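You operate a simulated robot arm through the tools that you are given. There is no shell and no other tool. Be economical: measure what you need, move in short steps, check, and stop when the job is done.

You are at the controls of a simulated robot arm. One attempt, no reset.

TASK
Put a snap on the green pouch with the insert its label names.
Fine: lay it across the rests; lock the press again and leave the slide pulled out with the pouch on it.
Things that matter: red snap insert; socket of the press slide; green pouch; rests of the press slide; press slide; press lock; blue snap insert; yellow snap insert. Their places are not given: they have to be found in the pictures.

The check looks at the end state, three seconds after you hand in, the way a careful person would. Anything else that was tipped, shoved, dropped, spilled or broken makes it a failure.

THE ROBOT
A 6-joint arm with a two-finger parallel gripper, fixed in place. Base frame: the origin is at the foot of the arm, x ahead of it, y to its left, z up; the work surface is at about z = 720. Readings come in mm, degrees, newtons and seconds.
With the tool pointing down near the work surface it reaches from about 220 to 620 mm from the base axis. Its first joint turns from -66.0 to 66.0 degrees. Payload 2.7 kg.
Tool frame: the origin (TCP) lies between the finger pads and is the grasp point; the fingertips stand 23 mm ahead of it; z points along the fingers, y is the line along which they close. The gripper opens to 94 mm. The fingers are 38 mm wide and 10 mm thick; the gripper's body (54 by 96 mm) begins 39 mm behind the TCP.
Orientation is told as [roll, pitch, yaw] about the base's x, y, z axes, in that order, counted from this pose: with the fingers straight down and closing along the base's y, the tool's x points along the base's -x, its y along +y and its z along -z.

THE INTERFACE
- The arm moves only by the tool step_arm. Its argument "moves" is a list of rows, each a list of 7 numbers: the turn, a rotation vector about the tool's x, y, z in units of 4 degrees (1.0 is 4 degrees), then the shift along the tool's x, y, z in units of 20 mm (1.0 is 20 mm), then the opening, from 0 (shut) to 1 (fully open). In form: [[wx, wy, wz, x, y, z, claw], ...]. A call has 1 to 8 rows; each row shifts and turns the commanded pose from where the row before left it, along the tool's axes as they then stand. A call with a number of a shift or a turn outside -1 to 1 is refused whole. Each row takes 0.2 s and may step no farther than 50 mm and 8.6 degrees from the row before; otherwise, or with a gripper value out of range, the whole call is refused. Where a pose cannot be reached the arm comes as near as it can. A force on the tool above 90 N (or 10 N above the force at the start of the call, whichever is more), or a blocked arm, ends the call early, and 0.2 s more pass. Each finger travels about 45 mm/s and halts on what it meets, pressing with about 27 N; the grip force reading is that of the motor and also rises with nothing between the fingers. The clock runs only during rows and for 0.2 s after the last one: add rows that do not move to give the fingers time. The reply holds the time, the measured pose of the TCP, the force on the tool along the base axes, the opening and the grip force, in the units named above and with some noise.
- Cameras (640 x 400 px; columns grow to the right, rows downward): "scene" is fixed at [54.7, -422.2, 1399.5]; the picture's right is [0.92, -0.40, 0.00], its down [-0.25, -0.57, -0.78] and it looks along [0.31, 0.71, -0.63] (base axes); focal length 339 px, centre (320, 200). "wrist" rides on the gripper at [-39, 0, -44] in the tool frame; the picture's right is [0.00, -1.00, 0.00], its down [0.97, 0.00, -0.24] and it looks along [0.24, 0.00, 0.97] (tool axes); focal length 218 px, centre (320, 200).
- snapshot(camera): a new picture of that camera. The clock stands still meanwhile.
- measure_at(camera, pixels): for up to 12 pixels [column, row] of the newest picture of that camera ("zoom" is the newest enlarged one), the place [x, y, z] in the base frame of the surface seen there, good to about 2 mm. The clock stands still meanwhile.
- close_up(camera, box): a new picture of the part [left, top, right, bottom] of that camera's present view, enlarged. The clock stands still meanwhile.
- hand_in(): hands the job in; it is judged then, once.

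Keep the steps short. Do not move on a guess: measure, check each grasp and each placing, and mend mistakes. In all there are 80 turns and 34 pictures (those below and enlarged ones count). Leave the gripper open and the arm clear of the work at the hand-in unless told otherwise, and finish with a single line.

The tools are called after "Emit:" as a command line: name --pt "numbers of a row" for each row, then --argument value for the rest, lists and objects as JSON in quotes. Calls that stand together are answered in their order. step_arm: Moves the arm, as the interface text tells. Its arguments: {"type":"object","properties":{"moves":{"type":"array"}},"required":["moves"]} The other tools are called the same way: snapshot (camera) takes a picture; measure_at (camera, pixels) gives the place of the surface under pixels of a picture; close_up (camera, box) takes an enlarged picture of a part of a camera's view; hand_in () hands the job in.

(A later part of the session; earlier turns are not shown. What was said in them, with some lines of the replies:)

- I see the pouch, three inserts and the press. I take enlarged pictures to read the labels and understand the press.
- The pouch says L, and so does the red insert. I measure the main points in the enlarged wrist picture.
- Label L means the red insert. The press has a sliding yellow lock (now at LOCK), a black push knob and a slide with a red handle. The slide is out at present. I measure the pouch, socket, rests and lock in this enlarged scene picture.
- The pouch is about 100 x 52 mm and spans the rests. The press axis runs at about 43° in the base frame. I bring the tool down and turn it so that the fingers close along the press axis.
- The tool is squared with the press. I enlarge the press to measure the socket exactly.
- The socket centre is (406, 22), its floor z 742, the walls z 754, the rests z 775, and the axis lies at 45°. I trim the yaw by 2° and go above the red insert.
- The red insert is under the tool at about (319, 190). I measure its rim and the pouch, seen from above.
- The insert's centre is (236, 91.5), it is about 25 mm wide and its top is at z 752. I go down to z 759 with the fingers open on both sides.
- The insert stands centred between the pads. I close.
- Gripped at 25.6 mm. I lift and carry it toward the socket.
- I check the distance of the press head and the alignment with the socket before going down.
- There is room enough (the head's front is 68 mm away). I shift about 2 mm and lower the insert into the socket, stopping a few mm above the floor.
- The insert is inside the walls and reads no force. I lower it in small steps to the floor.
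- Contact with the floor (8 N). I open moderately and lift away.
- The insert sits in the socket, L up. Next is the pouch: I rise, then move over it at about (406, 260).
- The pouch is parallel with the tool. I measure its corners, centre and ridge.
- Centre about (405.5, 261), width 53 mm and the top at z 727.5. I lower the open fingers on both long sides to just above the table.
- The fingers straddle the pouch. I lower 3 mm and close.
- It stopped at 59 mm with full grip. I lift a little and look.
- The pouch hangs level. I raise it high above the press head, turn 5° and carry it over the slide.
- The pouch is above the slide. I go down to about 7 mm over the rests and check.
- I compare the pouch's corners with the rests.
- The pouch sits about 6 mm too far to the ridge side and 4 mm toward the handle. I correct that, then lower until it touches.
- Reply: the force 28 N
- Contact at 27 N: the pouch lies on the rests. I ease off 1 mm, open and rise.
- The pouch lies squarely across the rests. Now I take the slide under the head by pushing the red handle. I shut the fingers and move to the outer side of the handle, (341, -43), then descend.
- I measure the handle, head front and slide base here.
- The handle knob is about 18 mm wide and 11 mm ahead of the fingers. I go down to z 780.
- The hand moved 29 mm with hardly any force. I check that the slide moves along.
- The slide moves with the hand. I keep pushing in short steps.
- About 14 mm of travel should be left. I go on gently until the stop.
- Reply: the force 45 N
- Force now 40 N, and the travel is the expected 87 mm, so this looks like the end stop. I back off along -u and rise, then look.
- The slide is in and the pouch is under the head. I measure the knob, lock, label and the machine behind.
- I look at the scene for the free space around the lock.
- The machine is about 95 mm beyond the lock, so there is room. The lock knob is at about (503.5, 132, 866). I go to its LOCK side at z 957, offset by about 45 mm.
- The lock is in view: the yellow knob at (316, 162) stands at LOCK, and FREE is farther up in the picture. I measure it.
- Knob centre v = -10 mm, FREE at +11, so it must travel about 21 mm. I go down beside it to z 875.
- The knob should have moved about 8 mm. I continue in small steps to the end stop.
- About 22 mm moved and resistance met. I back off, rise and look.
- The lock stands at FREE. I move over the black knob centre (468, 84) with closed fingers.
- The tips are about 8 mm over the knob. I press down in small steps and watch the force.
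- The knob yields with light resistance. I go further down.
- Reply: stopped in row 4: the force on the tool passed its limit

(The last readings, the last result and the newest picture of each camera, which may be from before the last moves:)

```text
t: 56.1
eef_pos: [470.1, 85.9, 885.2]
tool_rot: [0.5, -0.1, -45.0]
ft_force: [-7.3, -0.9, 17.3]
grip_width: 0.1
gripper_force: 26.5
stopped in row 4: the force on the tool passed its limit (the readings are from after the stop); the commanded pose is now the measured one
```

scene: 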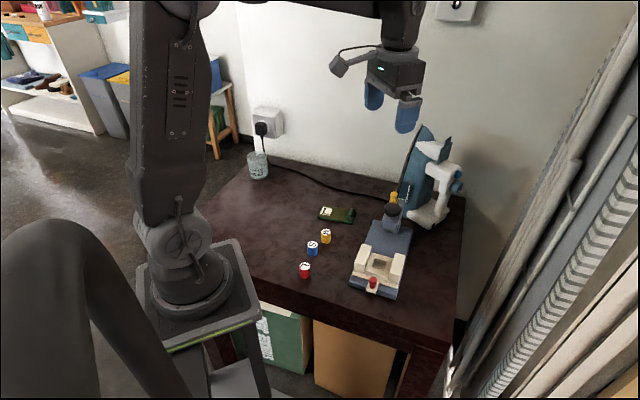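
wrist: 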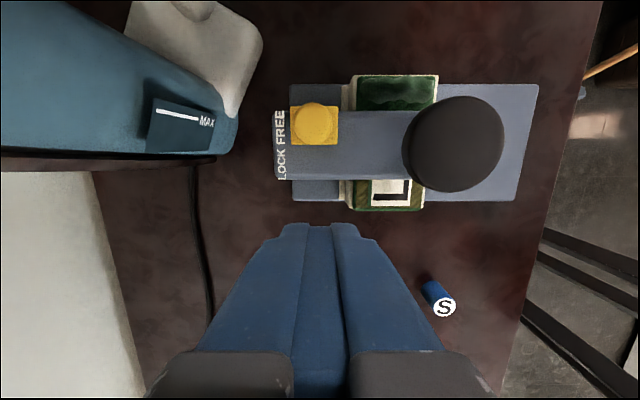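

The force passed 90 N: the plunger bottomed firmly after about 8 mm. I press once more carefully to hold a firm force for a moment.

Emit:
step_arm --pt "0 0 0 0 0 0.1 0" --pt "0 0 0 0 0 0.05 0" --pt "0 0 0 0 0 0 0" --pt "0 0 0 0 0 0 0"

Emit:
close_up --camera "scene" --box '[360, 180, 440, 260]'

```text
t: 57.1
eef_pos: [469.2, 85.5, 883.9]
tool_rot: [0.8, -0.4, -44.9]
ft_force: [-14.8, -3.7, 56.7]
grip_width: 0.0
gripper_force: 27.3
```

```text
5.00 times, centred on (400, 220) of scene
```

zoom: 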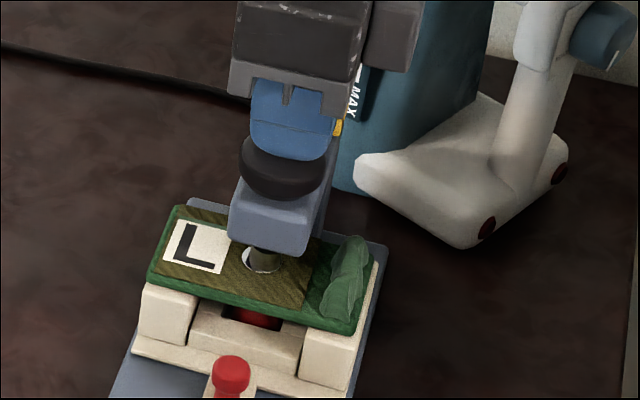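

The plunger is down on the pouch and a snap ring shows. I release, rise to z 924 and move to the FREE side of the lock, (542, 93).

Emit:
step_arm --pt "0 0 0 0 0 -0.5 0" --pt "0 0 0 0 0 -0.5 0" --pt "0 0 0 0 0 -1 0" --pt "0 0 0 -0.6 0.72 0 0" --pt "0 0 0 -0.6 0.72 0 0" --pt "0 0 0 -0.6 0.72 0 0" --pt "0 0 0 -0.55 0.72 0 0" --pt "0 0 0 0 0 0 0"

Emit:
snapshot --camera "scene"

```text
t: 58.9
eef_pos: [543.0, 92.9, 920.7]
tool_rot: [0.4, -0.1, -44.9]
ft_force: [-0.2, -0.1, 0.5]
grip_width: 0.5
gripper_force: 27.0
```

```text
3 pictures are left
```

scene: 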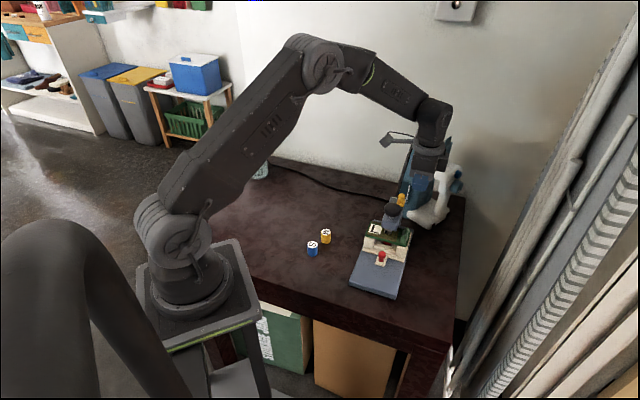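

No contact so far. I go down gently to z 875 on the FREE side.

Emit:
step_arm --pt "0 0 0 0 0 0.5 0" --pt "0 0 0 0 0 0.5 0" --pt "0 0 0 0 0 0.5 0" --pt "0 0 0 0 0 0.4 0" --pt "0 0 0 0 0 0.35 0" --pt "0 0 0 0 0 0 0"

```text
t: 60.3
eef_pos: [543.6, 92.5, 875.5]
tool_rot: [0.4, -0.2, -44.8]
ft_force: [0.1, 0.3, 0.4]
grip_width: 0.0
gripper_force: 26.6
```

Clear. I push the lock back toward LOCK, about 30 mm of hand travel.

Emit:
step_arm --pt "0 0 0 0.3 0 0 0" --pt "0 0 0 0.25 0 0 0" --pt "0 0 0 0.25 0 0 0" --pt "0 0 0 0.25 0 0 0" --pt "0 0 0 0.25 0 0 0" --pt "0 0 0 0.2 0 0 0" --pt "0 0 0 0 0 0 0"

```text
t: 61.9
eef_pos: [521.3, 113.2, 876.6]
tool_rot: [0.4, -0.2, -45.0]
ft_force: [0.9, -0.4, 0.1]
grip_width: 0.0
gripper_force: 27.3
```

Emit:
step_arm --pt "0 0 0 0.1 0 0 0" --pt "0 0 0 0.06 0 0 0" --pt "0 0 0 0 0 0 0"

```text
t: 62.7
eef_pos: [519.5, 115.1, 877.0]
tool_rot: [0.4, -0.1, -45.0]
ft_force: [6.0, -11.5, 1.5]
grip_width: 0.0
gripper_force: 27.2
```

The lock met its stop at the LOCK place. I back off, rise, and travel to the handle with the fingers opening to 0.9.

Emit:
step_arm --pt "0 0 0 -0.5 0 0 0" --pt "0 0 0 -0.5 0 0 0" --pt "0 0 0 0 0 -1 0" --pt "0 0 0 0 0 -1 0" --pt "0 0 0 0 0 -1 0" --pt "0 0 0 0.3 -1 0 0" --pt "0 0 0 0.3 -1 0 0" --pt "0 0 0 0.3 -1 0 0"

Emit:
step_arm --pt "0 0 0 0.3 -1 0 0.3" --pt "0 0 0 0.3 -1 0 0.6" --pt "0 0 0 0.22 -1 0 0.9" --pt "0 0 0 0 -1 0 0.9" --pt "0 0 0 0 -0.45 0 0.9" --pt "0 0 0 0 0 0 0.9"

Emit:
snapshot --camera "wrist"

```text
t: 64.5
eef_pos: [476.0, 72.7, 936.5]
tool_rot: [0.4, -0.2, -44.8]
ft_force: [-0.1, -0.1, 0.7]
grip_width: 0.0
gripper_force: 27.6
```

```text
t: 65.9
eef_pos: [403.0, 19.4, 934.0]
tool_rot: [0.4, -0.2, -44.9]
ft_force: [0.8, 0.9, 0.3]
grip_width: 84.7
gripper_force: 0.0
```

```text
2 pictures are left
```

wrist: 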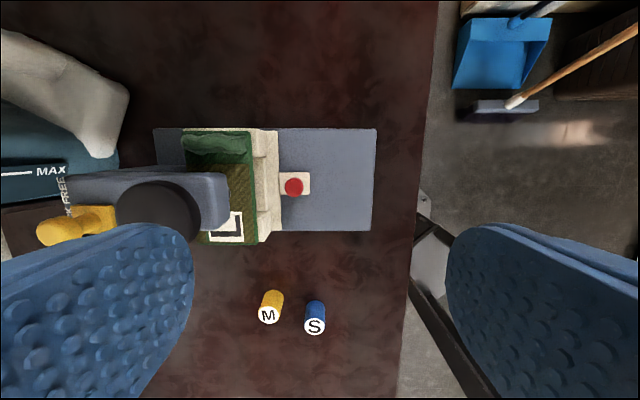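

The lock is at LOCK again. I measure the handle and the gap behind it.

Emit:
measure_at --camera "wrist" --pixels '[[294, 186], [286, 186], [302, 186], [307, 186], [277, 200], [255, 200], [268, 165], [272, 150], [230, 190], [45, 235]]'

```text
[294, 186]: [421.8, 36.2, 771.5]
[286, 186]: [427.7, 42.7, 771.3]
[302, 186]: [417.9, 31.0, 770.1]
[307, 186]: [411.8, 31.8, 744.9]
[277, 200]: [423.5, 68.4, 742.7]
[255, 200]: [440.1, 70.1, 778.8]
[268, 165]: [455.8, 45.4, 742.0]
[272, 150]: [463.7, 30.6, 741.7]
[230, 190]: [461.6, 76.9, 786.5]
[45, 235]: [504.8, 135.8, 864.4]
```

Handle face at u = 30 mm, rest fronts at about 54, so a 10 mm finger fits between. I go down to z 780.

Emit:
step_arm --pt "0 0 0 0 -0.08 1 0.9" --pt "0 0 0 0 0 1 0.9" --pt "0 0 0 0 0 1 0.9" --pt "0 0 0 0 0 1 0.9" --pt "0 0 0 0 0 1 0.9" --pt "0 0 0 0 0 1 0.9" --pt "0 0 0 0 0 1 0.9" --pt "0 0 0 0 0 0.65 0.9"

```text
t: 67.7
eef_pos: [400.6, 20.3, 781.1]
tool_rot: [0.4, -0.2, -44.9]
ft_force: [0.5, 1.0, -0.7]
grip_width: 84.6
gripper_force: 0.0
```

No contact on the way down. I pull the slide out along -u in modest steps.

Emit:
step_arm --pt "0 0 0 0 -0.3 0 0.9" --pt "0 0 0 0 -0.4 0 0.9" --pt "0 0 0 0 -0.5 0 0.9" --pt "0 0 0 0 -0.5 0 0.9" --pt "0 0 0 0 -0.5 0 0.9" --pt "0 0 0 0 -0.5 0 0.9" --pt "0 0 0 0 -0.5 0 0.9" --pt "0 0 0 0 0 0 0.9"

```text
t: 69.5
eef_pos: [358.2, -24.2, 779.4]
tool_rot: [0.4, -0.2, -45.0]
ft_force: [-0.5, -0.2, -0.3]
grip_width: 85.1
gripper_force: 0.3
```

About 29 mm remain to the outer stop. I continue.

Emit:
step_arm --pt "0 0 0 0 -0.4 0 0.9" --pt "0 0 0 0 -0.4 0 0.9" --pt "0 0 0 0 -0.3 0 0.9" --pt "0 0 0 0 -0.2 0 0.9" --pt "0 0 0 0 0 0 0.9"

Emit:
step_arm --pt "0 0 0 0 -0.12 0 0.9" --pt "0 0 0 0 -0.1 0 0.9" --pt "0 0 0 0 0 0 0.9"

```text
t: 70.7
eef_pos: [339.1, -43.3, 781.0]
tool_rot: [0.5, -0.2, -45.0]
ft_force: [-0.3, 0.6, -0.2]
grip_width: 85.1
gripper_force: 1.1
```

```text
t: 71.5
eef_pos: [336.8, -45.9, 780.3]
tool_rot: [0.4, -0.3, -44.9]
ft_force: [0.4, 0.7, -0.7]
grip_width: 84.9
gripper_force: 0.2
```

The handle is about at its first place. I nudge on for the stop.

Emit:
step_arm --pt "0 0 0 0 -0.1 0 0.9" --pt "0 0 0 0 -0.05 0 0.9" --pt "0 0 0 0 0 0 0.9"

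```text
t: 72.3
eef_pos: [335.7, -48.3, 781.1]
tool_rot: [0.5, -0.2, -44.9]
ft_force: [5.3, 4.6, -3.1]
grip_width: 87.6
gripper_force: 3.6
```

The outer stop is met. I ease forward 3 mm so the finger stands free, then rise straight up.

Emit:
step_arm --pt "0 0 0 0 0.25 0 0.9" --pt "0 0 0 0 0 0 0.9" --pt "0 0 0 0 0 -0.5 0.9" --pt "0 0 0 0 0 -1 0.9" --pt "0 0 0 0 0 -1 0.9" --pt "0 0 0 0 0 -1 0.9" --pt "0 0 0 0 0 -1 0.9" --pt "0 0 0 0 0 -1 0.9"

Emit:
step_arm --pt "0 0 0 0 0 -1 0.9" --pt "0 0 0 0 0 -1 0.9" --pt "0 0 0 0 0 -1 0.9" --pt "0 0 0 0 0 -1 0.9" --pt "0 0 0 0 0 -1 0.9" --pt "0 0 0 0 0 -1 0.9" --pt "0 0 0 0 0 0 0.9"

Emit:
close_up --camera "scene" --box '[300, 180, 440, 300]'

```text
t: 74.1
eef_pos: [336.2, -43.1, 892.2]
tool_rot: [0.4, -0.2, -45.0]
ft_force: [-0.5, 0.4, -0.3]
grip_width: 84.6
gripper_force: 0.0
```

```text
t: 75.7
eef_pos: [337.9, -46.5, 1012.2]
tool_rot: [0.5, 0.0, -44.9]
ft_force: [0.3, 0.9, 0.2]
grip_width: 84.5
gripper_force: 0.0
```

```text
3.33 times, centred on (370, 240) of scene
```

zoom: 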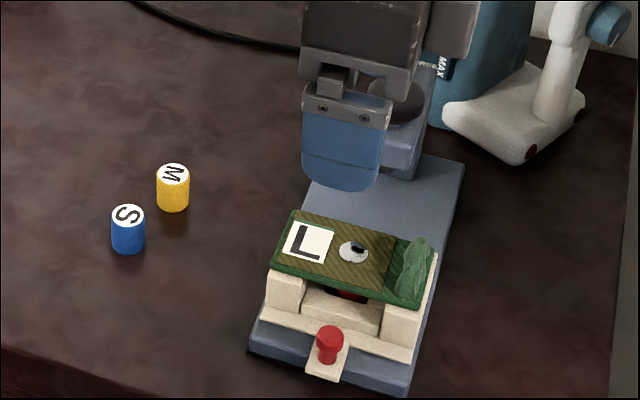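

The snap is on the pouch, the pouch lies across the rests and the slide is out. I measure the handle once more against its first place.

Emit:
measure_at --camera "zoom" --pixels '[[330, 333], [352, 252], [293, 212], [272, 268], [418, 304], [436, 252]]'

Emit:
close_up --camera "wrist" --box '[0, 50, 400, 300]'

```text
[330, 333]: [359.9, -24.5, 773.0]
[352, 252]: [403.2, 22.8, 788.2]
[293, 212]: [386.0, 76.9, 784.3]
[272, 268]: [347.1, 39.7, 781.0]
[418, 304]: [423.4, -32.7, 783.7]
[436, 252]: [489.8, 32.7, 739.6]
```

```text
1.60 times, centred on (200, 175) of wrist
```

zoom: 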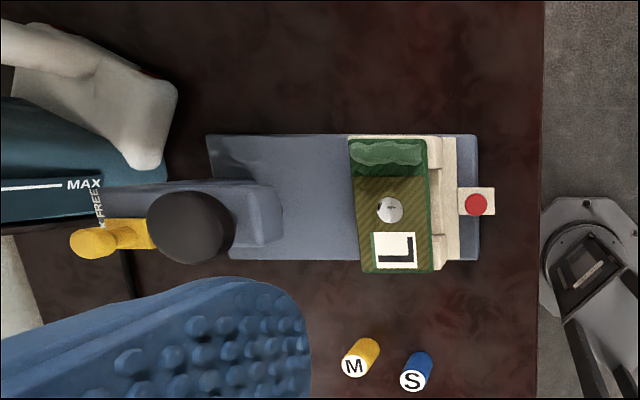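

The slide is fully out, the lock is at LOCK, the snap is in the middle of the pouch, and the other inserts were not touched. The arm is clear with the gripper open, so I hand in.

Emit:
hand_in

```text
The job is handed in.
```

The green pouch now has its snap, made with the red L insert, and lies across the rests of the pulled-out slide with the press locked again.
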